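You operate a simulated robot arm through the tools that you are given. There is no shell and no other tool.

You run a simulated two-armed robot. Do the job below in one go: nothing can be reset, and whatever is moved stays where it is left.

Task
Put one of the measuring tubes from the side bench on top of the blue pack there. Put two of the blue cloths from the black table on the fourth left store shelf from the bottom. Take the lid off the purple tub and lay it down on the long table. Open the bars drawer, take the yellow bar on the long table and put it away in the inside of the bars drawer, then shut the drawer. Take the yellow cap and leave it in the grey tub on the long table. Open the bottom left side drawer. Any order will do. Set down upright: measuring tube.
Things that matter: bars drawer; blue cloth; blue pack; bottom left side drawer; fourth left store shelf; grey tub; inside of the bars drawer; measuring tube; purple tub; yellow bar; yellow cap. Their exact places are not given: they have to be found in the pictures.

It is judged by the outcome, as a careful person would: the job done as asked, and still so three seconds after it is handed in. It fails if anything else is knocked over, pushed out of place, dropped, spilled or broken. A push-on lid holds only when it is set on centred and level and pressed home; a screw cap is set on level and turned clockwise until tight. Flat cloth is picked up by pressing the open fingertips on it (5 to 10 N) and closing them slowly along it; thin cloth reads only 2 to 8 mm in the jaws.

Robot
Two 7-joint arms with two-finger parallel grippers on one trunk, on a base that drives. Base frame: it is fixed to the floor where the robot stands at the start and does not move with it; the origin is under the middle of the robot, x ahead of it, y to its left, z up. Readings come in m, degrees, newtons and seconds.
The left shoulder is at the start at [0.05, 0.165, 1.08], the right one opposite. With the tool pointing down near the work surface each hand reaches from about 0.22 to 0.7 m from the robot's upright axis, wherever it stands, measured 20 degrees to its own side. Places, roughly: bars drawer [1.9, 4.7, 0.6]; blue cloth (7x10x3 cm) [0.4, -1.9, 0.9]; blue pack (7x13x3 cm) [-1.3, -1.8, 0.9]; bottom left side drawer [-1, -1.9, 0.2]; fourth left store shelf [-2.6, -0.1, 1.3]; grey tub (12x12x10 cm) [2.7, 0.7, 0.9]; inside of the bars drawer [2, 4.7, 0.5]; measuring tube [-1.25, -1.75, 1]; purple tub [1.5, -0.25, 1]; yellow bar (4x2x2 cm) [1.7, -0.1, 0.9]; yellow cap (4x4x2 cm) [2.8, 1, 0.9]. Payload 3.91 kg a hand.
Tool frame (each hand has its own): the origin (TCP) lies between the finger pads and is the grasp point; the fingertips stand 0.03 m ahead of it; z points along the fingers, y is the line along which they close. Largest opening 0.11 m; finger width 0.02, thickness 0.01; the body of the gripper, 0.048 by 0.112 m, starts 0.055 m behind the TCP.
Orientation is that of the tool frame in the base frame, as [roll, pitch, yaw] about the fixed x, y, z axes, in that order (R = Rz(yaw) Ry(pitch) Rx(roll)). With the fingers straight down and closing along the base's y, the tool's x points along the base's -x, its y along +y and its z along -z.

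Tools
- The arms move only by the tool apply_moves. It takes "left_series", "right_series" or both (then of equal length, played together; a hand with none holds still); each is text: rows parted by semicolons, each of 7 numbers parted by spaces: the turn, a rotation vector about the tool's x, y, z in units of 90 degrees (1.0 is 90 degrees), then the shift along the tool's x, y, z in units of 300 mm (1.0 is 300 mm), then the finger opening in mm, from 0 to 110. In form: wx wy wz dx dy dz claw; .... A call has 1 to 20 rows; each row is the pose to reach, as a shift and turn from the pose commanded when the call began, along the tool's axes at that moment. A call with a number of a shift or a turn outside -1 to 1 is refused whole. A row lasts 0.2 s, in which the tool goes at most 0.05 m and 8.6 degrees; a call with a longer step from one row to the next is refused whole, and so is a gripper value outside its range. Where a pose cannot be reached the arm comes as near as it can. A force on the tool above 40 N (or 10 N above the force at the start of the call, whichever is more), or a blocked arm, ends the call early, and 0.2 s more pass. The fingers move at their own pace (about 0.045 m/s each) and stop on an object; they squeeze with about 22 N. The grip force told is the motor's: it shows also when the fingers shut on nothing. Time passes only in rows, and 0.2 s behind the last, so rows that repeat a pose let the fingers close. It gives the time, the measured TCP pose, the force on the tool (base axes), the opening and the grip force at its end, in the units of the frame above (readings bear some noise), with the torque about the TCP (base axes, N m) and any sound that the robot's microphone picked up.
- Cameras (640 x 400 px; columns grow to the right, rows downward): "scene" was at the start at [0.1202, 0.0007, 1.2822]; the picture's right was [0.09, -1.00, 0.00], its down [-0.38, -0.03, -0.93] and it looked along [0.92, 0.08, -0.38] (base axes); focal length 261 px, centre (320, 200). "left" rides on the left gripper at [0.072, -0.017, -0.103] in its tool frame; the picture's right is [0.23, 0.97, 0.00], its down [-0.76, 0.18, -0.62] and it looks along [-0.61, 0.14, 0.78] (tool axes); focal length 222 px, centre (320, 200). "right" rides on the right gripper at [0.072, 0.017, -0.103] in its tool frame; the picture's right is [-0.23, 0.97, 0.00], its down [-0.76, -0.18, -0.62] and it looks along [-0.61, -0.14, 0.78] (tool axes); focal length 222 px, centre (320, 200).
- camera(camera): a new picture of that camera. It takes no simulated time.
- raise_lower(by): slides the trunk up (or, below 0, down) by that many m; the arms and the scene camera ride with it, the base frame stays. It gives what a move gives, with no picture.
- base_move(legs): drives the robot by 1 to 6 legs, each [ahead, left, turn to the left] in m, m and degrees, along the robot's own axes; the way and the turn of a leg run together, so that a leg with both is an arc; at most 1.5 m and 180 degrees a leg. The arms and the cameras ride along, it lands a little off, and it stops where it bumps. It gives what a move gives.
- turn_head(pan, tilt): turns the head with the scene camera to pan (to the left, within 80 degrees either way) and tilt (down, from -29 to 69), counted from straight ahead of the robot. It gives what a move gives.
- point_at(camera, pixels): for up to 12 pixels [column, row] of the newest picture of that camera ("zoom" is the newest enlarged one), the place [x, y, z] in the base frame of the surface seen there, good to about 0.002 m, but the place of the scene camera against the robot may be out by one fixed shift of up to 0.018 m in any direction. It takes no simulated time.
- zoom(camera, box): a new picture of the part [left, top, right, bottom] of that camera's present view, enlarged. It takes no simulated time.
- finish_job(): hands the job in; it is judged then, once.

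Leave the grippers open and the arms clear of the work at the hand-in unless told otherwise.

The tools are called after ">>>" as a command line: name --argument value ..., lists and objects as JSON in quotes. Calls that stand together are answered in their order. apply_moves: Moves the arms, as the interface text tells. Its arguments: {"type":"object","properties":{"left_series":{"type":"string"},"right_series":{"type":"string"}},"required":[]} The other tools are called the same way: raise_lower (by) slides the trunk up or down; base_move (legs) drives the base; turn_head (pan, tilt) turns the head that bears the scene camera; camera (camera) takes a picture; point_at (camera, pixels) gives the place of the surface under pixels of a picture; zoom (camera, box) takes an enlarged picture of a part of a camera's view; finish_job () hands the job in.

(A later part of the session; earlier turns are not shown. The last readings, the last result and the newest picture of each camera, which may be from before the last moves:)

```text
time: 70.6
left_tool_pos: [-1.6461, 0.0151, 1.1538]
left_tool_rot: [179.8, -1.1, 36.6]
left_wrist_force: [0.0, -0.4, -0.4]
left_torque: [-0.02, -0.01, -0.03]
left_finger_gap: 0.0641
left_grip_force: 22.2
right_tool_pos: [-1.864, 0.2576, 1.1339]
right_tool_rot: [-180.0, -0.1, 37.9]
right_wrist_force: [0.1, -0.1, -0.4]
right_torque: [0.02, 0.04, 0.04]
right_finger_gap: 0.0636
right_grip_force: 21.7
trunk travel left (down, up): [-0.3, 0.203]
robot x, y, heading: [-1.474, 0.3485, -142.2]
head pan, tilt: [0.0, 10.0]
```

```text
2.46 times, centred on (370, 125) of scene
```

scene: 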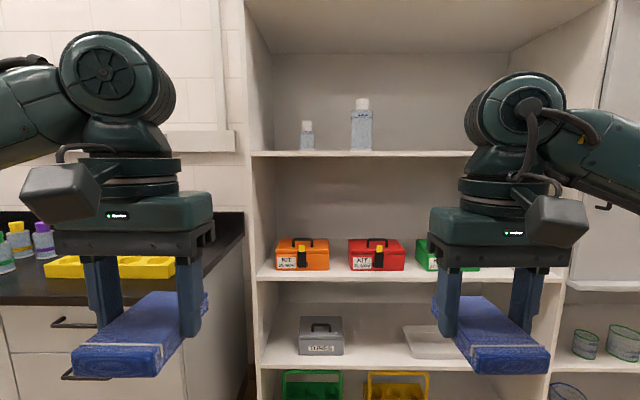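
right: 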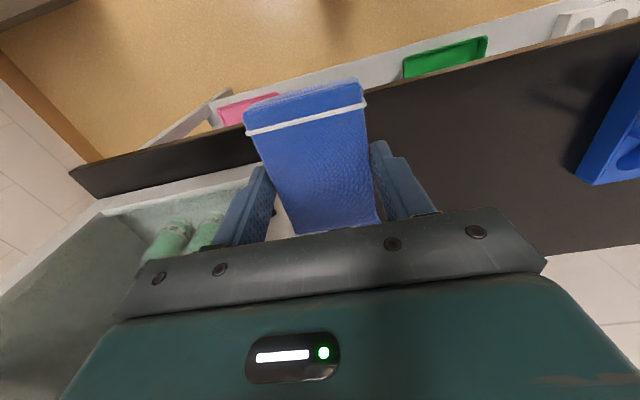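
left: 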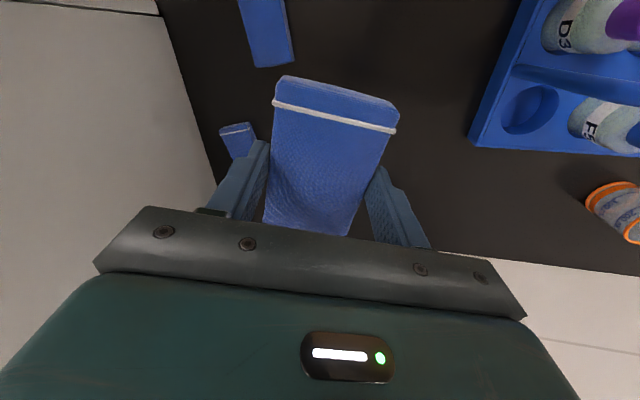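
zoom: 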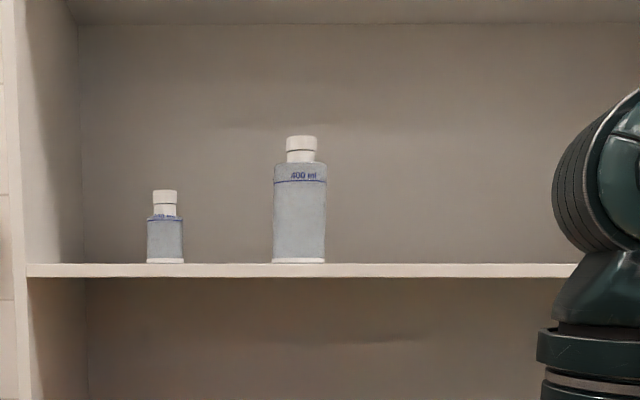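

The shelf top is at about z=1.30 real (1.311 in the scene view less the 0.0115 offset), and there is 0.44 m of clear height. The bottles sit at the left, leaving the right half free. I'll raise the trunk 0.2 m first so that the cloths come in above the shelf.

>>> raise_lower --by 0.2

>>> turn_head --pan 0 --tilt 12

>>> camera --camera "scene"

```text
time: 72.8
left_tool_pos: [-1.6454, 0.0139, 1.3545]
left_tool_rot: [179.8, -1.1, 36.5]
left_wrist_force: [0.1, -0.1, -1.0]
left_torque: [-0.01, -0.01, 0.02]
left_finger_gap: 0.0638
left_grip_force: 22.6
right_tool_pos: [-1.8652, 0.258, 1.3343]
right_tool_rot: [180.0, 0.0, 37.9]
right_wrist_force: [-0.4, -0.6, -0.1]
right_torque: [0.0, -0.01, -0.01]
right_finger_gap: 0.0635
right_grip_force: 22.0
trunk travel left (down, up): [-0.5, 0.003]
robot x, y, heading: [-1.4683, 0.3478, -142.2]
head pan, tilt: [0.0, 10.0]
```

```text
time: 73.4
left_tool_pos: [-1.6466, 0.0153, 1.3542]
left_tool_rot: [179.7, -1.2, 36.4]
left_wrist_force: [-0.1, -0.1, -0.7]
left_torque: [-0.01, 0.03, -0.01]
left_finger_gap: 0.0636
left_grip_force: 22.2
right_tool_pos: [-1.8642, 0.2579, 1.3338]
right_tool_rot: [-180.0, 0.0, 37.9]
right_wrist_force: [0.1, 0.4, 0.0]
right_torque: [0.01, 0.0, 0.01]
right_finger_gap: 0.0637
right_grip_force: 22.1
trunk travel left (down, up): [-0.5, 0.003]
robot x, y, heading: [-1.4692, 0.3484, -142.4]
head pan, tilt: [0.0, 12.0]
```

```text
taken
```

scene: 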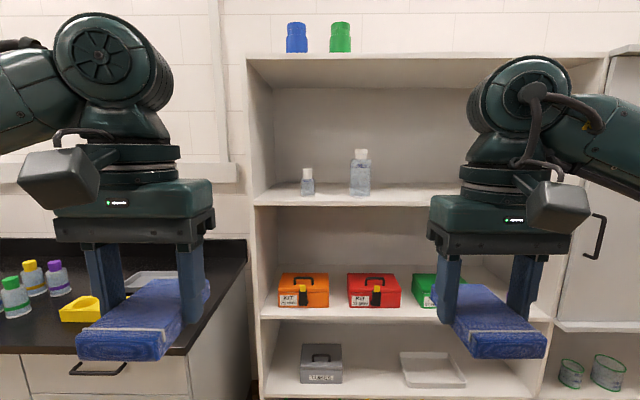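

Now the shelf's surface is visible. I'll measure the surface, the bottle feet, the side panels, the wrist joint tops and the top board.

>>> point_at --camera "scene" --pixels '[[400, 197], [410, 190], [308, 194], [360, 195], [262, 130], [330, 87], [430, 58], [604, 90], [330, 203], [105, 22], [520, 65], [360, 152]]'

```text
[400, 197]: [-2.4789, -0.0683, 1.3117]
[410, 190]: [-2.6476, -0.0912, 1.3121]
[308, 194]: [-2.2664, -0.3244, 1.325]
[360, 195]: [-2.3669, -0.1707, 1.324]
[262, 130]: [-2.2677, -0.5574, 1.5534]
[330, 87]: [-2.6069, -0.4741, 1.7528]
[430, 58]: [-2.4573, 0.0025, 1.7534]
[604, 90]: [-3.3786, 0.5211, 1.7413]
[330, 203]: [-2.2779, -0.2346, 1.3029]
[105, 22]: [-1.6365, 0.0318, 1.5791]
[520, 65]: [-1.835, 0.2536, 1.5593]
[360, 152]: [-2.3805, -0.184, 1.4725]
```

The shelf surface reads 1.312, so really about 1.300. I'll raise both hands to about z=1.41 so the cloths' undersides clear the shelf.

>>> apply_moves --left_series "0 0 0 0.05 0 -0.1 0; 0 0 0 0.1 0 -0.18 0" --right_series "0 0 0 0.05 0 -0.13 0; 0 0 0 0.1 0 -0.25 0"

```text
time: 74.0
left_tool_pos: [-1.6199, 0.0327, 1.411]
left_tool_rot: [179.8, -1.0, 36.5]
left_wrist_force: [0.7, 1.1, -0.1]
left_torque: [-0.04, 0.02, -0.04]
left_finger_gap: 0.0637
left_grip_force: 22.0
right_tool_pos: [-1.8379, 0.2792, 1.4082]
right_tool_rot: [179.9, 0.1, 37.9]
right_wrist_force: [0.5, 0.4, -0.3]
right_torque: [-0.03, -0.02, 0.0]
right_finger_gap: 0.0637
right_grip_force: 22.4
trunk travel left (down, up): [-0.5, 0.003]
robot x, y, heading: [-1.4706, 0.3462, -142.2]
head pan, tilt: [0.0, 12.0]
```

Both hands are at z≈1.41. I'll strafe right 0.49 m and then drive in toward the shelf.

>>> base_move --legs '[[0, -0.49, -1.2], [0.45, 0, 0]]'

>>> camera --camera "scene"

>>> camera --camera "left"

>>> camera --camera "right"

```text
time: 81.1
left_tool_pos: [-2.2818, 0.1593, 1.4111]
left_tool_rot: [179.8, -1.1, 35.4]
left_wrist_force: [0.3, -1.1, -0.3]
left_torque: [0.02, -0.02, 0.0]
left_finger_gap: 0.0639
left_grip_force: 21.8
right_tool_pos: [-2.4962, 0.4098, 1.4071]
right_tool_rot: [180.0, 0.1, 36.8]
right_wrist_force: [0.5, 0.8, 0.1]
right_torque: [0.03, 0.01, -0.02]
right_finger_gap: 0.0637
right_grip_force: 22.4
trunk travel left (down, up): [-0.5, 0.003]
robot x, y, heading: [-2.1242, 0.4722, -143.4]
head pan, tilt: [0.0, 12.0]
```

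```text
taken
```

scene: 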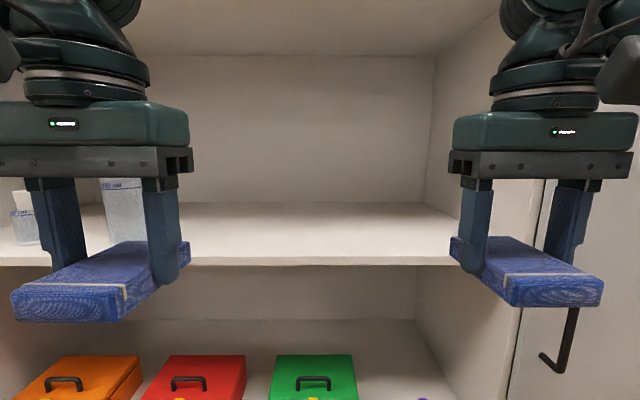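

```text
taken
```

left: 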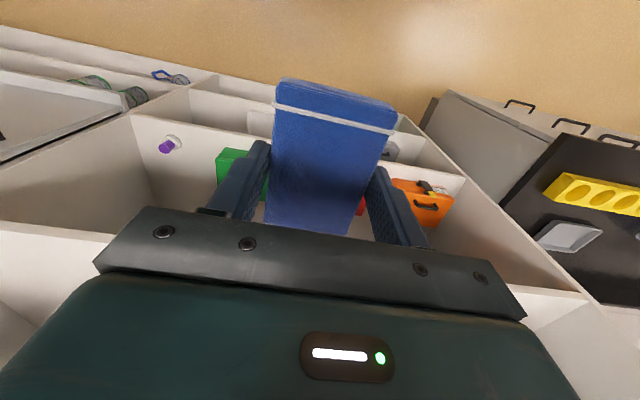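

```text
taken
```

right: 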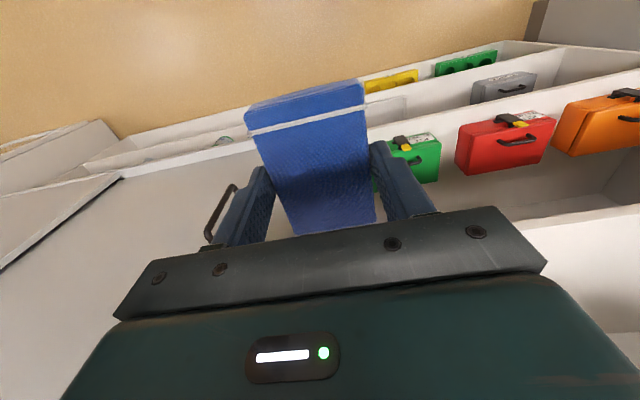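

Now I'm closer. I'll measure the right side panel and the shelf's front edge again, because the right hand looks close to the panel's line.

>>> point_at --camera "scene" --pixels '[[300, 240], [250, 262], [440, 262], [512, 320], [440, 130], [425, 195], [120, 215], [30, 235], [420, 215], [300, 205]]'

>>> point_at --camera "left" --pixels '[[170, 120], [145, 160], [205, 85], [560, 275], [470, 180]]'

>>> point_at --camera "right" --pixels '[[530, 210], [600, 215], [400, 100], [100, 200], [560, 240]]'

```text
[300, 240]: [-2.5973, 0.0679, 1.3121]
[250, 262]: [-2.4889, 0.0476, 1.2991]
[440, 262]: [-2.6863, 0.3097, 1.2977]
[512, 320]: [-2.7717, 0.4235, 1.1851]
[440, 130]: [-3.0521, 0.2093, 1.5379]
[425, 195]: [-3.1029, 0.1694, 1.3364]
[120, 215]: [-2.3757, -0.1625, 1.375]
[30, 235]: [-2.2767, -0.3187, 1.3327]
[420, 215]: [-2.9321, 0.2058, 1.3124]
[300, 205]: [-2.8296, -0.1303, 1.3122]
```

```text
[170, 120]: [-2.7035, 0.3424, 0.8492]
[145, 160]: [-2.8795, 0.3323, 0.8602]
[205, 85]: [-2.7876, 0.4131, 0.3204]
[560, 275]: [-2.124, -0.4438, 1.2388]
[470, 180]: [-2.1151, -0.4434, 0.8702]
```

```text
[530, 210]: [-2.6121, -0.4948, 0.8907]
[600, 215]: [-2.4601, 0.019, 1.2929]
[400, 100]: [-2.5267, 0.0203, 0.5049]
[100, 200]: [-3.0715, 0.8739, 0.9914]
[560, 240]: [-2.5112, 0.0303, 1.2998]
```

The free stretch of the fourth shelf is v≈1.35 to 1.98 in room terms, and the shelf top measures 1.300 from the wrist camera. I'll drive 0.12 m closer.

>>> base_move --legs '[[0.12, 0, 0]]'

```text
time: 82.3
left_tool_pos: [-2.3768, 0.089, 1.4106]
left_tool_rot: [179.8, -1.0, 35.4]
left_wrist_force: [-0.2, 0.5, -0.9]
left_torque: [0.04, -0.01, -0.02]
left_finger_gap: 0.0638
left_grip_force: 22.0
right_tool_pos: [-2.5908, 0.3398, 1.4067]
right_tool_rot: [180.0, 0.0, 36.9]
right_wrist_force: [-0.4, -0.5, -0.1]
right_torque: [0.02, 0.0, 0.0]
right_finger_gap: 0.064
right_grip_force: 22.0
trunk travel left (down, up): [-0.5, 0.003]
robot x, y, heading: [-2.2201, 0.4026, -143.2]
head pan, tilt: [0.0, 12.0]
```

Left hand goes in over the shelf to u≈-2.04, v≈1.51, staying high.

>>> apply_moves --left_series "0 0 0 -0.13 -0.015 0 0; 0 0 0 -0.26 -0.03 0.03 0; 0 0 0 -0.39 -0.045 0.06 0; 0 0 0 -0.52 -0.06 0.1 0; 0 0 0 -0.611 -0.068 0.165 0; 0 0 0 -0.611 -0.068 0.165 0"

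>>> camera --camera "scene"

>>> camera --camera "left"

```text
time: 83.7
left_tool_pos: [-2.5357, 0.0003, 1.3607]
left_tool_rot: [179.8, -1.1, 35.4]
left_wrist_force: [-0.4, 1.3, -0.2]
left_torque: [-0.03, 0.01, -0.01]
left_finger_gap: 0.0642
left_grip_force: 21.6
right_tool_pos: [-2.5899, 0.3404, 1.407]
right_tool_rot: [180.0, 0.2, 36.9]
right_wrist_force: [0.8, -0.5, -0.8]
right_torque: [-0.01, -0.03, -0.01]
right_finger_gap: 0.0636
right_grip_force: 21.6
trunk travel left (down, up): [-0.5, 0.003]
robot x, y, heading: [-2.2191, 0.4018, -143.6]
head pan, tilt: [0.0, 12.0]
```

```text
taken
```

scene: 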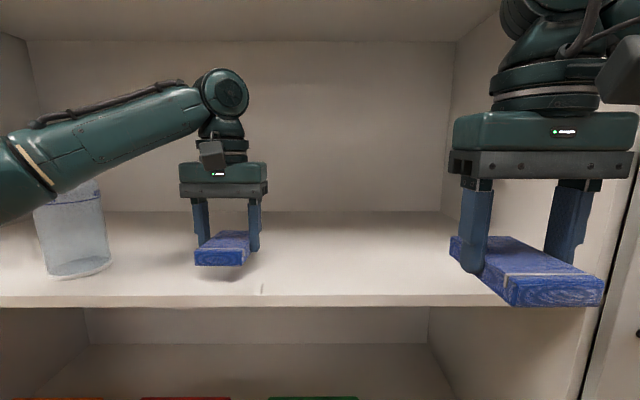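

```text
taken
```

left: 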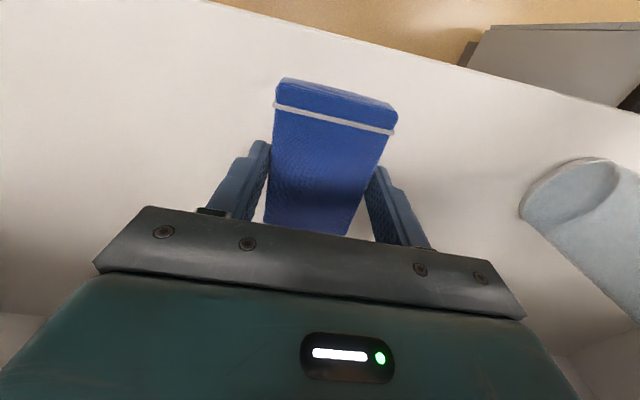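

The cloth hovers over the shelf. The forearm passes near the big bottle at (75,230), so I'll check their distance before going lower.

>>> point_at --camera "scene" --pixels '[[80, 130], [90, 170], [75, 190], [75, 230], [40, 200], [150, 100], [230, 75], [225, 262], [75, 277], [260, 250]]'

>>> point_at --camera "left" --pixels '[[520, 215], [560, 180], [420, 80], [600, 300]]'

```text
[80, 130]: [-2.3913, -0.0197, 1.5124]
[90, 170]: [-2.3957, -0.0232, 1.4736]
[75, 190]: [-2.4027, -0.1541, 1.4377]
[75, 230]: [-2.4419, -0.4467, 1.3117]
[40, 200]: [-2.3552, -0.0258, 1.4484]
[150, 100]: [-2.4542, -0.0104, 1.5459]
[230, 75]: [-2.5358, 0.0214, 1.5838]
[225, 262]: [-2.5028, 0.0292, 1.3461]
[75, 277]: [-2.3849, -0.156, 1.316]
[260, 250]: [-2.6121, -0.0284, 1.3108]
```

```text
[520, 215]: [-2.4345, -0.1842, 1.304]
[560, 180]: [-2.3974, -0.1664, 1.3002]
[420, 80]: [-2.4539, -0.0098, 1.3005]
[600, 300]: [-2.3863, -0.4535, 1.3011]
```

The forearm clears the bottle by about 0.1 m and stays outside. I'll lower the cloth onto the shelf and open the fingers gently.

>>> apply_moves --left_series "0 0 0 0 0 0.05 0; 0 0 0 0 0 0.09 0; 0 0 0 0 0 0.09 0; 0 0 0 0 0 0.09 70; 0 0 0 0 0 0.09 85; 0 0 0 0 0 0.09 85; 0 0 0 0 0 0.09 85"

>>> camera --camera "left"

```text
time: 85.3
left_tool_pos: [-2.535, 0.0015, 1.3332]
left_tool_rot: [179.8, -1.1, 35.4]
left_wrist_force: [-0.6, -0.2, 0.0]
left_torque: [0.01, -0.01, 0.0]
left_finger_gap: 0.0851
left_grip_force: 0.1
right_tool_pos: [-2.5899, 0.3397, 1.4063]
right_tool_rot: [-180.0, 0.1, 36.8]
right_wrist_force: [-0.6, -0.4, -0.9]
right_torque: [0.03, -0.01, 0.0]
right_finger_gap: 0.0637
right_grip_force: 22.4
trunk travel left (down, up): [-0.5, 0.003]
robot x, y, heading: [-2.2204, 0.3977, -143.4]
head pan, tilt: [0.0, 12.0]
```

```text
taken
```

left: 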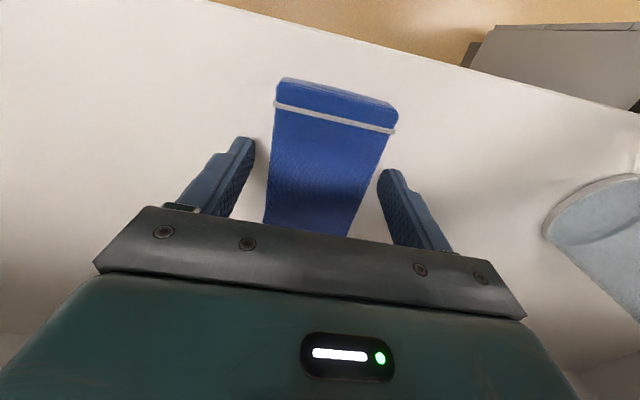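

Cloth A rests on the shelf. I'll raise the left hand and pull it out the way it came.

>>> apply_moves --left_series "0 0 0 0 0 -0.08 85; 0 0 0 0 0 -0.18 85; 0 0 0 0.13 0.015 -0.22 85; 0 0 0 0.28 0.03 -0.26 85; 0 0 0 0.43 0.045 -0.26 85; 0 0 0 0.58 0.06 -0.26 85; 0 0 0 0.66 0.068 -0.26 85"

>>> camera --camera "scene"

```text
time: 86.9
left_tool_pos: [-2.3633, 0.0999, 1.4151]
left_tool_rot: [179.8, -1.0, 35.5]
left_wrist_force: [0.0, 0.5, -0.2]
left_torque: [0.01, 0.04, 0.02]
left_finger_gap: 0.0849
left_grip_force: 0.0
right_tool_pos: [-2.5897, 0.3389, 1.4069]
right_tool_rot: [-180.0, 0.1, 36.9]
right_wrist_force: [-0.1, -0.1, -0.4]
right_torque: [0.01, 0.0, 0.0]
right_finger_gap: 0.0638
right_grip_force: 21.9
trunk travel left (down, up): [-0.5, 0.003]
robot x, y, heading: [-2.2188, 0.4028, -143.5]
head pan, tilt: [0.0, 12.0]
```

```text
taken
```

scene: 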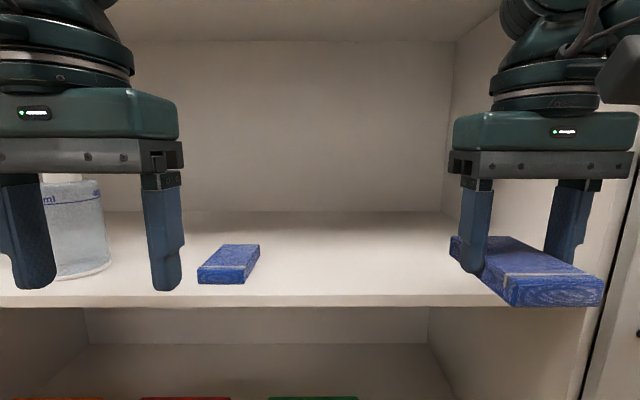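

Cloth A sits flat at (228,263). Now the right hand goes in to u≈-2.045, v≈1.76.

>>> apply_moves --right_series "0 0 0 0 0.13 0 0; 0 0 0 -0.13 0.176 0.02 0; 0 0 0 -0.27 0.176 0.05 0; 0 0 0 -0.41 0.176 0.09 0; 0 0 0 -0.555 0.176 0.143 0; 0 0 0 -0.555 0.176 0.143 0"

>>> camera --camera "scene"

>>> camera --camera "right"

```text
time: 88.3
left_tool_pos: [-2.3638, 0.0999, 1.4162]
left_tool_rot: [179.9, -1.0, 35.5]
left_wrist_force: [0.3, -0.3, -0.4]
left_torque: [0.01, 0.0, 0.0]
left_finger_gap: 0.0848
left_grip_force: 0.1
right_tool_pos: [-2.6917, 0.1965, 1.3663]
right_tool_rot: [-180.0, 0.1, 36.9]
right_wrist_force: [0.5, 0.3, 0.4]
right_torque: [0.02, -0.01, -0.02]
right_finger_gap: 0.064
right_grip_force: 22.0
trunk travel left (down, up): [-0.5, 0.003]
robot x, y, heading: [-2.2184, 0.404, -143.1]
head pan, tilt: [0.0, 12.0]
```

```text
taken
```

scene: 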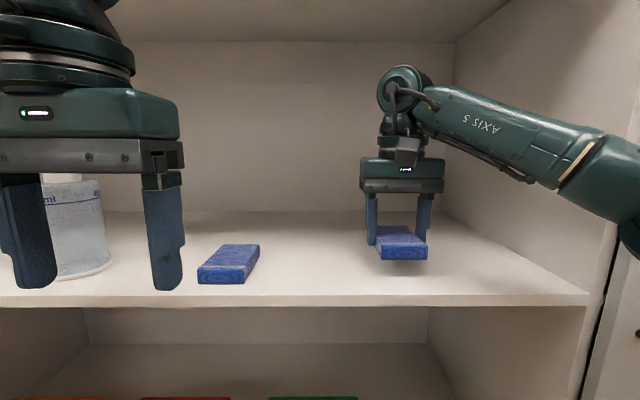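

```text
taken
```

right: 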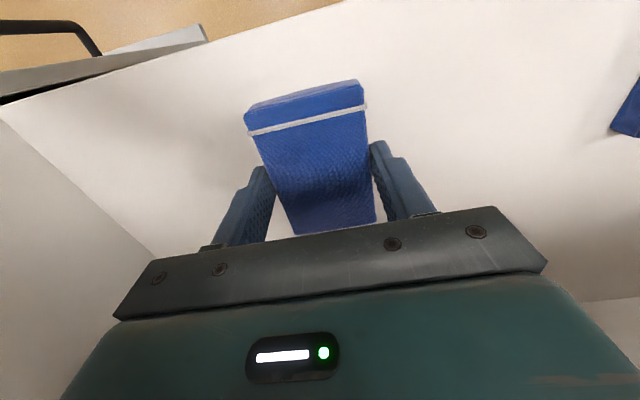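

The right cloth is well inside the shelf. I'll lower it to z≈1.336 and release.

>>> apply_moves --right_series "0 0 0 0 0 0.05 0; 0 0 0 0 0 0.1 0; 0 0 0 0 0 0.1 0; 0 0 0 0 0 0.1 70; 0 0 0 0 0 0.1 85; 0 0 0 0 0 0.1 85; 0 0 0 0 0 0.1 85"

>>> camera --camera "right"

```text
time: 89.9
left_tool_pos: [-2.3659, 0.0988, 1.4159]
left_tool_rot: [179.7, -1.0, 35.4]
left_wrist_force: [0.1, 0.6, -0.1]
left_torque: [0.02, 0.0, 0.01]
left_finger_gap: 0.0848
left_grip_force: 0.0
right_tool_pos: [-2.6901, 0.1979, 1.3357]
right_tool_rot: [-179.9, 0.1, 36.9]
right_wrist_force: [0.8, -1.2, -0.2]
right_torque: [-0.01, 0.0, -0.02]
right_finger_gap: 0.085
right_grip_force: 0.0
trunk travel left (down, up): [-0.5, 0.003]
robot x, y, heading: [-2.2195, 0.4019, -143.3]
head pan, tilt: [0.0, 12.0]
```

```text
taken
```

right: 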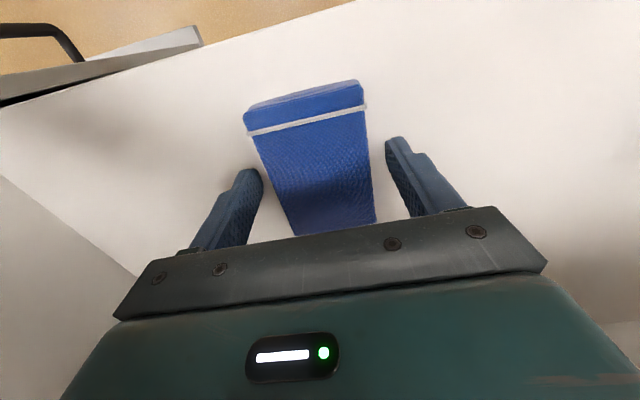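

Cloth B is released on the shelf. I'll withdraw the right hand up and out.

>>> apply_moves --right_series "0 0 0 0 0 -0.08 85; 0 0 0 0 0 -0.18 85; 0 0 0 0.13 0 -0.22 85; 0 0 0 0.28 0 -0.25 85; 0 0 0 0.43 0 -0.25 85; 0 0 0 0.58 0 -0.25 85; 0 0 0 0.62 0 -0.25 85"

>>> camera --camera "scene"

```text
time: 91.5
left_tool_pos: [-2.3655, 0.0991, 1.4143]
left_tool_rot: [179.8, -1.1, 35.4]
left_wrist_force: [0.1, 0.3, -0.6]
left_torque: [0.01, 0.03, 0.02]
left_finger_gap: 0.0848
left_grip_force: 0.0
right_tool_pos: [-2.5413, 0.3085, 1.4079]
right_tool_rot: [-180.0, 0.0, 37.0]
right_wrist_force: [-0.2, 0.8, 0.4]
right_torque: [-0.01, 0.02, -0.01]
right_finger_gap: 0.0851
right_grip_force: 0.1
trunk travel left (down, up): [-0.5, 0.003]
robot x, y, heading: [-2.2188, 0.4034, -143.5]
head pan, tilt: [0.0, 12.0]
```

```text
taken
```

scene: 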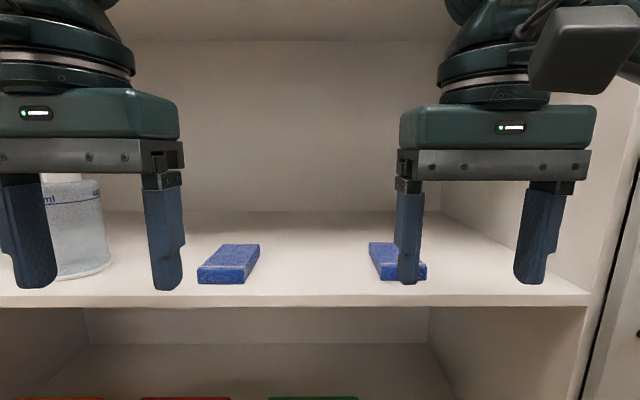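

Both cloths lie flat on the fourth shelf. I'll back off, lower the trunk and strafe left to the side bench.

>>> base_move --legs '[[-0.4, 0, 0], [0, 1.15, 0], [0, 1.15, 0]]'

>>> raise_lower --by -0.2

>>> turn_head --pan 0 --tilt 28

>>> camera --camera "scene"

```text
time: 114.3
left_tool_pos: [-0.6403, -1.5328, 1.4152]
left_tool_rot: [179.8, -1.0, 35.4]
left_wrist_force: [-0.9, 0.8, -0.6]
left_torque: [0.01, 0.02, 0.01]
left_finger_gap: 0.0852
left_grip_force: 0.1
right_tool_pos: [-0.8178, -1.323, 1.4083]
right_tool_rot: [-180.0, 0.0, 37.0]
right_wrist_force: [-0.2, -0.4, 0.8]
right_torque: [0.01, 0.01, 0.01]
right_finger_gap: 0.0849
right_grip_force: 0.0
trunk travel left (down, up): [-0.5, 0.003]
robot x, y, heading: [-0.4979, -1.2264, -143.5]
head pan, tilt: [0.0, 12.0]
```

```text
time: 116.5
left_tool_pos: [-0.6403, -1.5319, 1.2152]
left_tool_rot: [179.9, -0.9, 35.5]
left_wrist_force: [0.4, -0.6, -0.4]
left_torque: [0.01, 0.02, 0.0]
left_finger_gap: 0.0849
left_grip_force: 0.1
right_tool_pos: [-0.8189, -1.3229, 1.2088]
right_tool_rot: [-180.0, 0.1, 36.9]
right_wrist_force: [-0.7, -0.9, -0.1]
right_torque: [-0.02, 0.03, 0.02]
right_finger_gap: 0.085
right_grip_force: 0.1
trunk travel left (down, up): [-0.3, 0.203]
robot x, y, heading: [-0.4953, -1.2287, -143.3]
head pan, tilt: [0.0, 12.0]
```

```text
time: 117.3
left_tool_pos: [-0.6407, -1.5315, 1.2142]
left_tool_rot: [179.8, -1.2, 35.5]
left_wrist_force: [-0.1, 0.1, -0.3]
left_torque: [-0.05, 0.02, -0.01]
left_finger_gap: 0.085
left_grip_force: 0.1
right_tool_pos: [-0.817, -1.3234, 1.2088]
right_tool_rot: [179.9, 0.1, 37.0]
right_wrist_force: [0.1, 1.1, 0.4]
right_torque: [-0.02, 0.02, 0.02]
right_finger_gap: 0.0849
right_grip_force: 0.1
trunk travel left (down, up): [-0.3, 0.203]
robot x, y, heading: [-0.4987, -1.2312, -143.4]
head pan, tilt: [0.0, 28.0]
```

```text
taken
```

scene: 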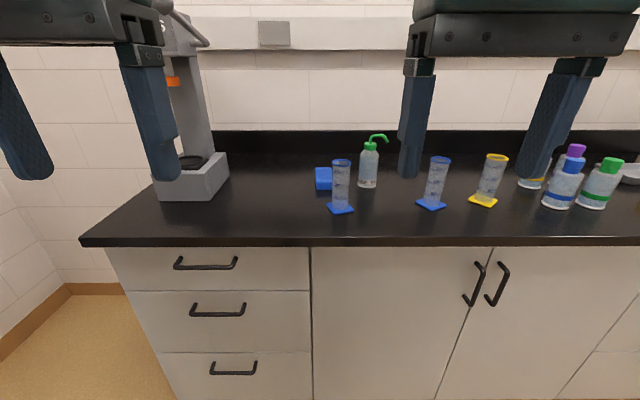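

I see three measuring tubes (blue rims at (341,185) and (435,183), a yellow one at (490,178)) and the blue pack at (323,178), plus three drawers at lower left. I'll zoom in.

>>> zoom --camera "scene" --box '[290, 120, 530, 240]'

>>> point_at --camera "zoom" --pixels '[[85, 155], [135, 110], [135, 242], [385, 105], [378, 225], [500, 215], [550, 100], [210, 150], [250, 300], [80, 130], [105, 155]]'

>>> point_at --camera "scene" --pixels '[[233, 368], [210, 362], [255, 362], [240, 340], [170, 375], [310, 375], [200, 243], [500, 243], [217, 313], [230, 385]]'

```text
2.67 times, centred on (410, 180) of scene
```

zoom: 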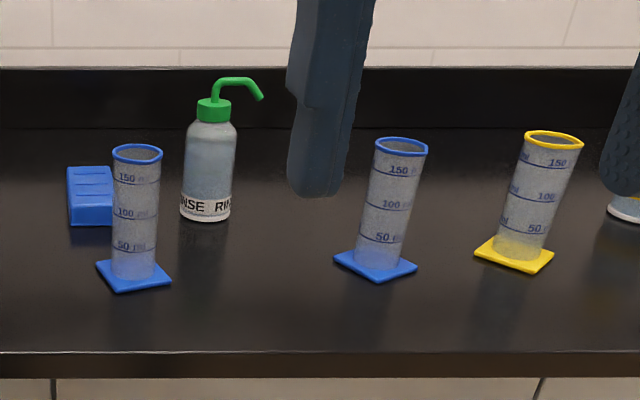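

```text
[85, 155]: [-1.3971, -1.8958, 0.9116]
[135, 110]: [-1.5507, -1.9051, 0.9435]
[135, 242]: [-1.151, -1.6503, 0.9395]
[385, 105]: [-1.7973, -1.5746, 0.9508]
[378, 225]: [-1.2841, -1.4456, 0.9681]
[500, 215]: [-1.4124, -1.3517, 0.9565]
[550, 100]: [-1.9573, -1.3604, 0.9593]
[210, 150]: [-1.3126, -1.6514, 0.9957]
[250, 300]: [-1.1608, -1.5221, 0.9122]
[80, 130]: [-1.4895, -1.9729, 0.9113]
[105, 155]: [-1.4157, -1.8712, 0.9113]
```

```text
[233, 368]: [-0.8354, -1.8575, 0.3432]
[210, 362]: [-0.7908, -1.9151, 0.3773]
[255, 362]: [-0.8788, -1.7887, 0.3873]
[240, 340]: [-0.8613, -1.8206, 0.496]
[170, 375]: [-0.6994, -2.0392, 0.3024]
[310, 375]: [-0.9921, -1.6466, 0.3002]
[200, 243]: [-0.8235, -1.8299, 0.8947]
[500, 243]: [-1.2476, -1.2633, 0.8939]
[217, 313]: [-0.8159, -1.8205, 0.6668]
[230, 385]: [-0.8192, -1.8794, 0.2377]
```

Those zoom pixels missed. I'll measure again: pack top (90,180), tube 1 rim (137,152) and base (135,285), tube 2 rim (402,147) and base (375,268), tube 3, and the wash bottle.

>>> point_at --camera "zoom" --pixels '[[75, 172], [105, 172], [90, 210], [70, 222], [135, 165], [135, 275], [100, 265], [168, 275], [402, 160], [375, 270], [207, 205], [515, 255]]'

>>> zoom --camera "scene" --box '[300, 145, 400, 225]'

```text
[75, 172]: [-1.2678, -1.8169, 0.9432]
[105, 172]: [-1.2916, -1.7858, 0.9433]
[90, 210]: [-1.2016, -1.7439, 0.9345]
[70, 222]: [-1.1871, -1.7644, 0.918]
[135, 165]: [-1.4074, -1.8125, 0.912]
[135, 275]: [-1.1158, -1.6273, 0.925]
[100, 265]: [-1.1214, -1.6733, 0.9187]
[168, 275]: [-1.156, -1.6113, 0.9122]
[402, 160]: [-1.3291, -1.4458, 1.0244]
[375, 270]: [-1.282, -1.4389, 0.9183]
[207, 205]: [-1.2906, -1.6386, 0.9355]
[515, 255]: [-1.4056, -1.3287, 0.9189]
```

```text
5.00 times, centred on (350, 185) of scene
```

zoom: 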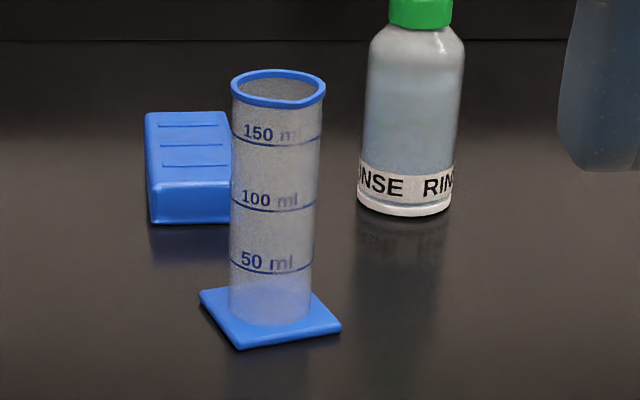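

Tube 1 (blue, front) stands about 0.13 m in from the bench edge and the pack lies just behind it. The bench top really is at about 0.900. I'll move 0.2 m ahead and 0.1 m left so the right hand can work there.

>>> base_move --legs '[[0.2, 0.1, 0]]'

>>> turn_head --pan 0 --tilt 45

>>> camera --camera "scene"

>>> camera --camera "right"

```text
time: 119.0
left_tool_pos: [-0.7396, -1.7299, 1.2157]
left_tool_rot: [179.9, -1.2, 35.5]
left_wrist_force: [1.0, -0.3, 0.3]
left_torque: [-0.03, -0.06, -0.04]
left_finger_gap: 0.085
left_grip_force: 0.1
right_tool_pos: [-0.9169, -1.5204, 1.2095]
right_tool_rot: [179.9, 0.0, 36.9]
right_wrist_force: [-0.2, -0.5, 0.0]
right_torque: [0.0, -0.01, -0.01]
right_finger_gap: 0.0849
right_grip_force: 0.1
trunk travel left (down, up): [-0.3, 0.203]
robot x, y, heading: [-0.5963, -1.4242, -143.3]
head pan, tilt: [0.0, 28.0]
```

```text
time: 119.8
left_tool_pos: [-0.7397, -1.7297, 1.2148]
left_tool_rot: [179.9, -1.1, 35.5]
left_wrist_force: [-0.1, 0.3, -0.2]
left_torque: [-0.01, 0.0, 0.01]
left_finger_gap: 0.085
left_grip_force: 0.0
right_tool_pos: [-0.9177, -1.5202, 1.2086]
right_tool_rot: [-179.9, 0.0, 36.9]
right_wrist_force: [0.4, 0.5, 0.8]
right_torque: [0.02, -0.01, -0.02]
right_finger_gap: 0.0848
right_grip_force: 0.1
trunk travel left (down, up): [-0.3, 0.203]
robot x, y, heading: [-0.5971, -1.4246, -143.4]
head pan, tilt: [0.0, 45.0]
```

```text
taken
```

scene: 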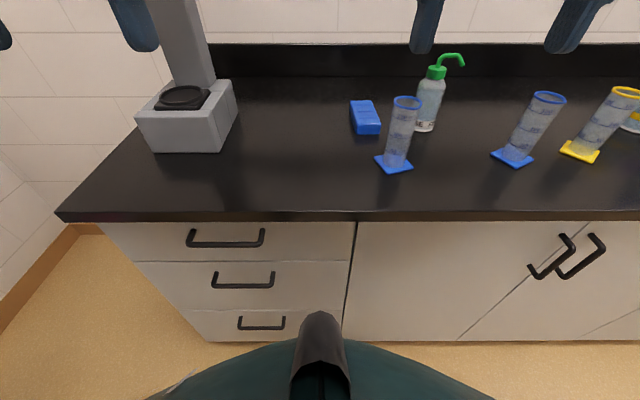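

```text
taken
```

right: 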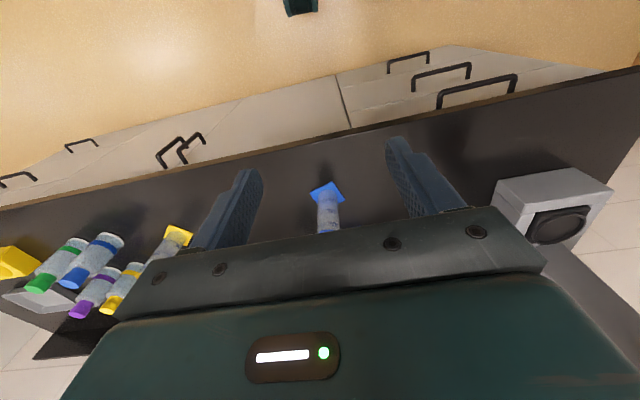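

Three drawers are at the left of the bench. In the right wrist view there's something dark at (300,6), which may be my own base. I'll measure it, and the tube.

>>> point_at --camera "right" --pixels '[[300, 8], [290, 3], [312, 3], [326, 190], [318, 200], [338, 200], [328, 225], [300, 120], [408, 60], [470, 70], [517, 78]]'

>>> zoom --camera "scene" --box '[330, 50, 480, 200]'

```text
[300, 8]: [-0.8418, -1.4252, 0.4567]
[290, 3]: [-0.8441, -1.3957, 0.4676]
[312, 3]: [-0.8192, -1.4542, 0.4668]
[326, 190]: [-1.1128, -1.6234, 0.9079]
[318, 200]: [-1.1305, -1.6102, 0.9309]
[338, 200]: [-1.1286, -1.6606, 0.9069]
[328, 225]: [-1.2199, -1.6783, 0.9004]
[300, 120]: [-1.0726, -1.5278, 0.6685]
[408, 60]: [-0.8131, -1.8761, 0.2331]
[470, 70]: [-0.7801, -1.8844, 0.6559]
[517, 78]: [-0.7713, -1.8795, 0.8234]
```

```text
2.67 times, centred on (405, 125) of scene
```

zoom: 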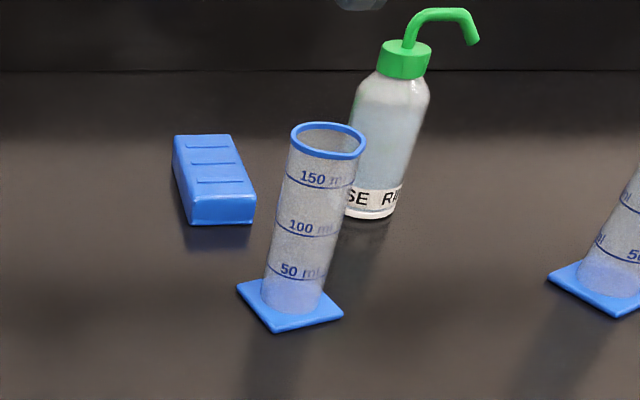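

The wrist camera puts the bench top at z=0.900. I'll get the tube base corners and pack corners from this zoom, and compare with the wrist view.

>>> point_at --camera "zoom" --pixels '[[240, 284], [340, 316], [279, 328], [178, 138], [228, 137], [252, 196], [192, 199], [215, 165], [300, 130], [358, 140], [320, 158], [400, 330]]'

>>> zoom --camera "right" --box '[270, 160, 380, 240]'

>>> point_at --camera "zoom" --pixels '[[335, 125], [235, 215], [325, 165], [430, 225], [325, 330], [320, 400]]'

```text
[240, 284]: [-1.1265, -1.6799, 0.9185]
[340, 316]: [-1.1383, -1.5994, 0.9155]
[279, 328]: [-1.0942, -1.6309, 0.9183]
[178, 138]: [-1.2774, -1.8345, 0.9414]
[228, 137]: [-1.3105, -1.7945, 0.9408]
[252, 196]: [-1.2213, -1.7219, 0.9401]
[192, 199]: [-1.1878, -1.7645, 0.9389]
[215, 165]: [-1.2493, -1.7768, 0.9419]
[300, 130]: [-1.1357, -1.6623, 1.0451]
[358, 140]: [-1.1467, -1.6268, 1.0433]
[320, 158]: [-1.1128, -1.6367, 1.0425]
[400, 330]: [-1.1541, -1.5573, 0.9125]
```

```text
5.00 times, centred on (325, 200) of right
```

zoom: 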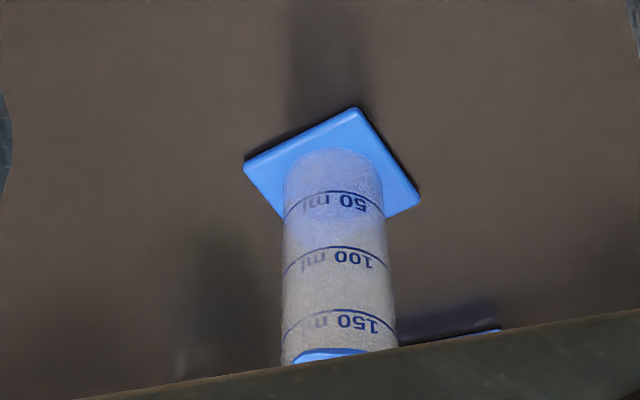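

```text
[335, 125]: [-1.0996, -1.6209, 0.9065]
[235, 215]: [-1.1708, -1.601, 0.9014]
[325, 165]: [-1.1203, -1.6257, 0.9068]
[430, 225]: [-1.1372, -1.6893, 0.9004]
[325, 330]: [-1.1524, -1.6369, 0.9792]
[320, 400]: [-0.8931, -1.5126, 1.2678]
```

I'll measure the base corners in the right wrist zoom to calibrate the scene camera.

>>> point_at --camera "zoom" --pixels '[[354, 111], [249, 163], [414, 199], [300, 150], [390, 180], [285, 205], [330, 155]]'

```text
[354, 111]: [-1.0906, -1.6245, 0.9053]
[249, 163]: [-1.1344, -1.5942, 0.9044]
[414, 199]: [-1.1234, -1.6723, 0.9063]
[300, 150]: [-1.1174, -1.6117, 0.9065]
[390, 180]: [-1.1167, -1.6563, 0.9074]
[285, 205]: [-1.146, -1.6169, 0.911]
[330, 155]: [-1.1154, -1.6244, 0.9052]
```

Calibrated: the scene camera reads about 7 mm too far ahead, 3 mm left and 12 mm high. Tube 1's true centre is (-1.129,-1.633), and the pack's is about (-1.246,-1.773) with its top at z≈0.929 and its long axis at 38.5°. Before driving closer I want to know my base's footprint, so I'll tilt the right tool to look straight down.

>>> apply_moves --right_series "0 0.09 0 0 0 0 85; 0 0.18 0 0 0 0 85; 0 0.27 0 0 0 0 85; 0 0.36 0 0 0 0 85; 0 0.45 0 0 0 0 85"

>>> camera --camera "right"

```text
time: 121.0
left_tool_pos: [-0.7402, -1.7287, 1.2149]
left_tool_rot: [179.7, -1.0, 35.5]
left_wrist_force: [-0.8, 0.5, 0.3]
left_torque: [-0.06, -0.01, -0.01]
left_finger_gap: 0.0852
left_grip_force: 0.0
right_tool_pos: [-0.9277, -1.4845, 1.1892]
right_tool_rot: [-179.9, -39.4, 35.3]
right_wrist_force: [0.0, 1.0, -0.9]
right_torque: [0.01, 0.02, -0.05]
right_finger_gap: 0.085
right_grip_force: 0.1
right hand out of reach, approached as far as the arm can: row 5
trunk travel left (down, up): [-0.3, 0.203]
robot x, y, heading: [-0.5982, -1.4283, -143.4]
head pan, tilt: [0.0, 45.0]
```

```text
taken
```

right: 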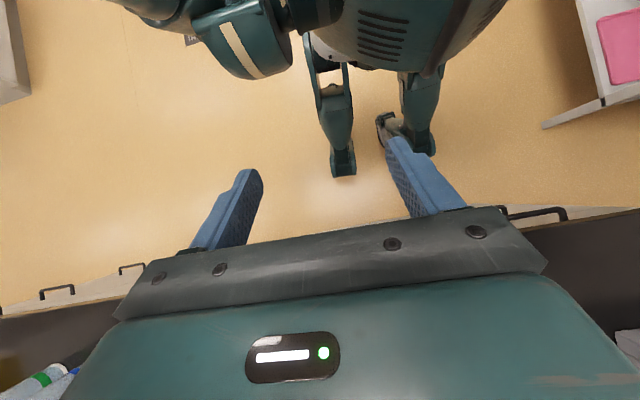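

My robot stands on two legs with feet, not a wide base. I'll measure how far the feet reach ahead.

>>> point_at --camera "right" --pixels '[[343, 172], [343, 140], [330, 90], [425, 150], [410, 100], [380, 60], [300, 45], [260, 60], [120, 270], [540, 212], [480, 220], [345, 178]]'

```text
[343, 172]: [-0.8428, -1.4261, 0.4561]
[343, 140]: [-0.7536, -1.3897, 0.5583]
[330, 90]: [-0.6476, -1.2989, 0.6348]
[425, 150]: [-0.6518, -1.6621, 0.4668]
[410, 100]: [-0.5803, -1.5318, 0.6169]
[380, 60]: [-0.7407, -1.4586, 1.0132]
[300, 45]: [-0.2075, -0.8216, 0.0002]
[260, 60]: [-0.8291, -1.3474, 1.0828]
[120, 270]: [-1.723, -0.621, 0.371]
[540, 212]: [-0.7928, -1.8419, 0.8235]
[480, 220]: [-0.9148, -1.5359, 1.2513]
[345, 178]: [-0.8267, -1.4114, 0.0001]
```

My knees reach only about 0.2 m ahead, so I can stand about 0.30 m from the bench edge. I'll bring the tool back to vertical and then drive 0.12 m ahead.

>>> apply_moves --right_series "0 -0.09 0 0 0 0 85; 0 -0.18 0 0 0 0 85; 0 -0.27 0 0 0 0 85; 0 -0.36 0 0 0 0 85; 0 -0.45 0 0 0 0 110"

>>> base_move --legs '[[0.12, 0, 0]]'

>>> camera --camera "right"

```text
time: 122.2
left_tool_pos: [-0.7396, -1.7284, 1.2154]
left_tool_rot: [179.8, -1.0, 35.5]
left_wrist_force: [0.2, -0.2, 0.1]
left_torque: [0.0, 0.04, 0.01]
left_finger_gap: 0.0852
left_grip_force: 0.1
right_tool_pos: [-0.927, -1.4849, 1.1884]
right_tool_rot: [180.0, 0.2, 36.8]
right_wrist_force: [0.4, 0.4, 0.1]
right_torque: [0.02, 0.03, 0.01]
right_finger_gap: 0.1105
right_grip_force: 0.0
trunk travel left (down, up): [-0.3, 0.203]
robot x, y, heading: [-0.5946, -1.4279, -143.2]
head pan, tilt: [0.0, 45.0]
```

```text
time: 123.4
left_tool_pos: [-0.8329, -1.7991, 1.2147]
left_tool_rot: [179.8, -1.1, 35.7]
left_wrist_force: [-0.3, -0.4, -0.9]
left_torque: [0.02, 0.0, 0.0]
left_finger_gap: 0.0847
left_grip_force: 0.0
right_tool_pos: [-1.0194, -1.5556, 1.1881]
right_tool_rot: [-180.0, 0.0, 37.1]
right_wrist_force: [-0.5, -0.1, -1.2]
right_torque: [-0.04, 0.01, 0.0]
right_finger_gap: 0.11
right_grip_force: 0.0
trunk travel left (down, up): [-0.3, 0.203]
robot x, y, heading: [-0.6884, -1.4944, -143.3]
head pan, tilt: [0.0, 45.0]
```

```text
taken
```

right: 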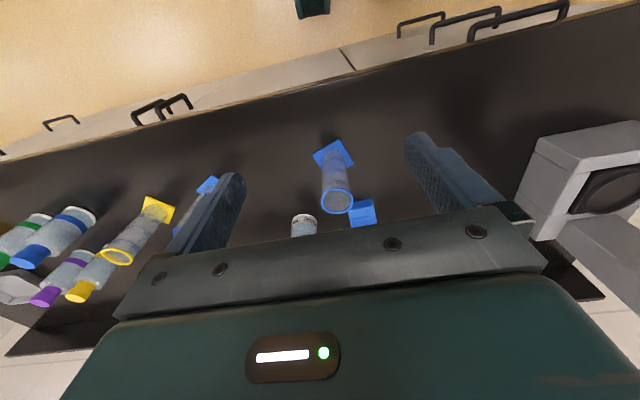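

The tube (rim at (337,200)) and the pack (362,213) come into the right wrist view. I'll measure both.

>>> zoom --camera "right" --box '[280, 120, 400, 240]'

>>> point_at --camera "zoom" --pixels '[[213, 385], [275, 400], [340, 380], [283, 345], [190, 180], [370, 220], [290, 115], [480, 420], [500, 530], [390, 550], [450, 470]]'

```text
3.33 times, centred on (340, 180) of right
```

zoom: 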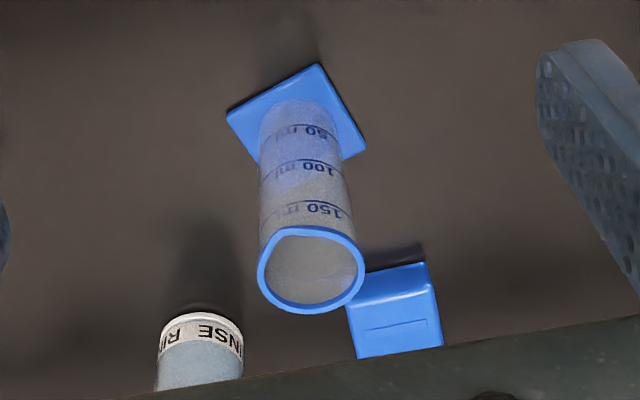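

```text
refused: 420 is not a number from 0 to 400
```

>>> point_at --camera "zoom" --pixels '[[262, 270], [360, 265], [310, 309], [300, 231], [319, 68], [232, 115], [362, 148], [345, 310], [427, 268], [442, 342], [395, 320], [162, 330]]'

```text
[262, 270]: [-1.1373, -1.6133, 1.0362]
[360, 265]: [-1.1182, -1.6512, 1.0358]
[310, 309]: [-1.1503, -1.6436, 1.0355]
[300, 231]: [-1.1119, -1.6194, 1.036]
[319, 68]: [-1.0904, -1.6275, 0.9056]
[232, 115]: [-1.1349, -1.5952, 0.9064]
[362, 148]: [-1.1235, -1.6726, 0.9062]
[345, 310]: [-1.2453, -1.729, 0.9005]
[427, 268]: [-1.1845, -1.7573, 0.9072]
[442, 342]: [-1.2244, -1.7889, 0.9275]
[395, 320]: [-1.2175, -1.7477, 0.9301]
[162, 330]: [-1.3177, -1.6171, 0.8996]
```

The tube's centre is (-1.1293,-1.633), rim at z=1.036 and about 44 mm across. I'll bring the right hand above it (z≈1.12), turned by 8° so I can square the tube's base to the pack later.

>>> apply_moves --right_series "0 0 -0.03 -0.12 -0.004 0.03 110; 0 0 -0.06 -0.24 -0.008 0.08 110; 0 0 -0.089 -0.36 -0.012 0.15 110; 0 0 -0.089 -0.448 -0.015 0.227 110; 0 0 -0.089 -0.448 -0.015 0.227 110"

>>> camera --camera "right"

```text
time: 124.6
left_tool_pos: [-0.8325, -1.7993, 1.2148]
left_tool_rot: [179.8, -1.0, 35.7]
left_wrist_force: [-0.4, 0.0, -0.3]
left_torque: [-0.02, -0.03, 0.02]
left_finger_gap: 0.0848
left_grip_force: 0.1
right_tool_pos: [-1.1311, -1.634, 1.1197]
right_tool_rot: [-179.9, 0.0, 45.1]
right_wrist_force: [-0.7, 0.5, 0.0]
right_torque: [-0.01, 0.01, -0.01]
right_finger_gap: 0.11
right_grip_force: 0.0
trunk travel left (down, up): [-0.3, 0.203]
robot x, y, heading: [-0.6872, -1.4978, -143.1]
head pan, tilt: [0.0, 45.0]
```

```text
taken
```

right: 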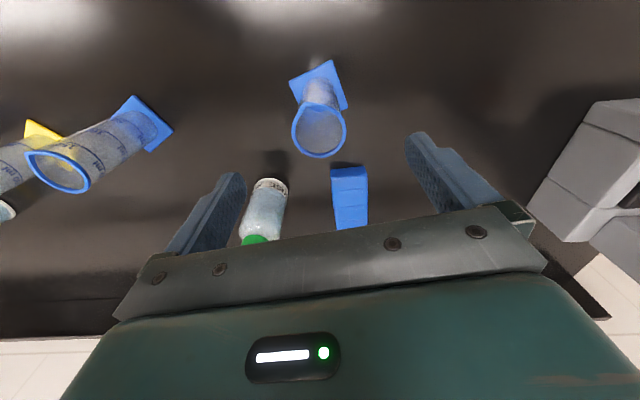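

Good view. I'll measure the pack's corners and the rim from here.

>>> point_at --camera "right" --pixels '[[334, 178], [365, 176], [338, 226], [366, 222], [350, 200], [294, 130], [345, 128], [320, 155], [319, 108], [322, 66]]'

```text
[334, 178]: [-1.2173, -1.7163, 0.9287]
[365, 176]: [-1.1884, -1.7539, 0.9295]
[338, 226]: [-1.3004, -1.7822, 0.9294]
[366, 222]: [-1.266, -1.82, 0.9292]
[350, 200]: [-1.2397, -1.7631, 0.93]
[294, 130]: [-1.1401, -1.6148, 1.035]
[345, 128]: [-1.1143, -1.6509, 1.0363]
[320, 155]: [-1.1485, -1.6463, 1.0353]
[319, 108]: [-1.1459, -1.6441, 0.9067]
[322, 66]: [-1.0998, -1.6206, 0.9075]
```

The pack top is at z=0.9295, centre about (-1.246,-1.772). I'll lower over the tube to z≈0.995 and close.

>>> apply_moves --right_series "0 0 0 0.005 0 0.14 110; 0 0 0 0.005 0 0.28 110; 0 0 0 0.005 0 0.416 110; 0 0 0 0.005 0 0.416 110; 0 0 0 0.005 0 0.416 80; 0 0 0 0.005 0 0.416 60; 0 0 0 0.005 0 0.416 40; 0 0 0 0.005 0 0.416 30; 0 0 0 0.005 0 0.416 30; 0 0 0 0.005 0 0.416 30"

>>> camera --camera "right"

```text
time: 126.8
left_tool_pos: [-0.8309, -1.7992, 1.2154]
left_tool_rot: [179.7, -1.0, 35.6]
left_wrist_force: [-0.5, 0.5, 0.4]
left_torque: [-0.01, 0.0, 0.01]
left_finger_gap: 0.085
left_grip_force: 0.1
right_tool_pos: [-1.1284, -1.6322, 0.9952]
right_tool_rot: [180.0, 0.0, 45.2]
right_wrist_force: [-0.3, -0.2, -0.3]
right_torque: [0.0, -0.01, 0.0]
right_finger_gap: 0.0443
right_grip_force: 22.1
trunk travel left (down, up): [-0.3, 0.203]
robot x, y, heading: [-0.6858, -1.4926, -143.2]
head pan, tilt: [0.0, 45.0]
```

```text
taken
```

right: 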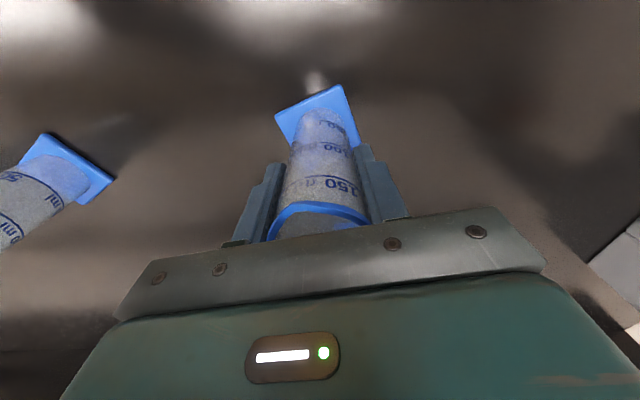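

The tube is held (44 mm). I'll raise the trunk 0.09 m to lift it straight up.

>>> raise_lower --by 0.09

>>> camera --camera "scene"

```text
time: 128.0
left_tool_pos: [-0.8318, -1.7995, 1.3046]
left_tool_rot: [179.9, -1.1, 35.5]
left_wrist_force: [0.5, -0.2, -0.5]
left_torque: [0.02, 0.03, 0.04]
left_finger_gap: 0.085
left_grip_force: 0.1
right_tool_pos: [-1.1292, -1.6324, 1.0841]
right_tool_rot: [180.0, 0.1, 45.0]
right_wrist_force: [0.2, 0.4, -0.6]
right_torque: [0.0, 0.01, -0.05]
right_finger_gap: 0.0444
right_grip_force: 22.2
trunk travel left (down, up): [-0.39, 0.113]
robot x, y, heading: [-0.6868, -1.4963, -143.5]
head pan, tilt: [0.0, 45.0]
```

```text
taken
```

scene: 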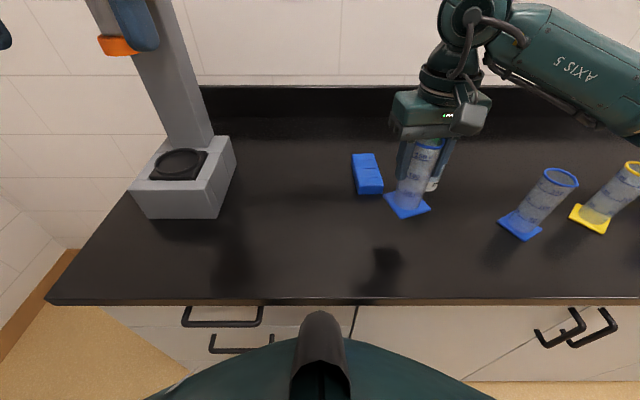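

The tube hangs straight. The left hand looks near the stand's orange clamp at (118,45), so I'll check how far apart they are.

>>> point_at --camera "scene" --pixels '[[118, 47], [135, 25], [155, 70], [100, 10], [180, 165], [410, 210], [366, 165]]'

```text
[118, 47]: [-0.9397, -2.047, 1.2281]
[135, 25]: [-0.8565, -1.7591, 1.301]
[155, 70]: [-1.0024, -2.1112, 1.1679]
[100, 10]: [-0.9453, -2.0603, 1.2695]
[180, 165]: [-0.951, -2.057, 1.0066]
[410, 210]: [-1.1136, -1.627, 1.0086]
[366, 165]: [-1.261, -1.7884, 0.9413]
```

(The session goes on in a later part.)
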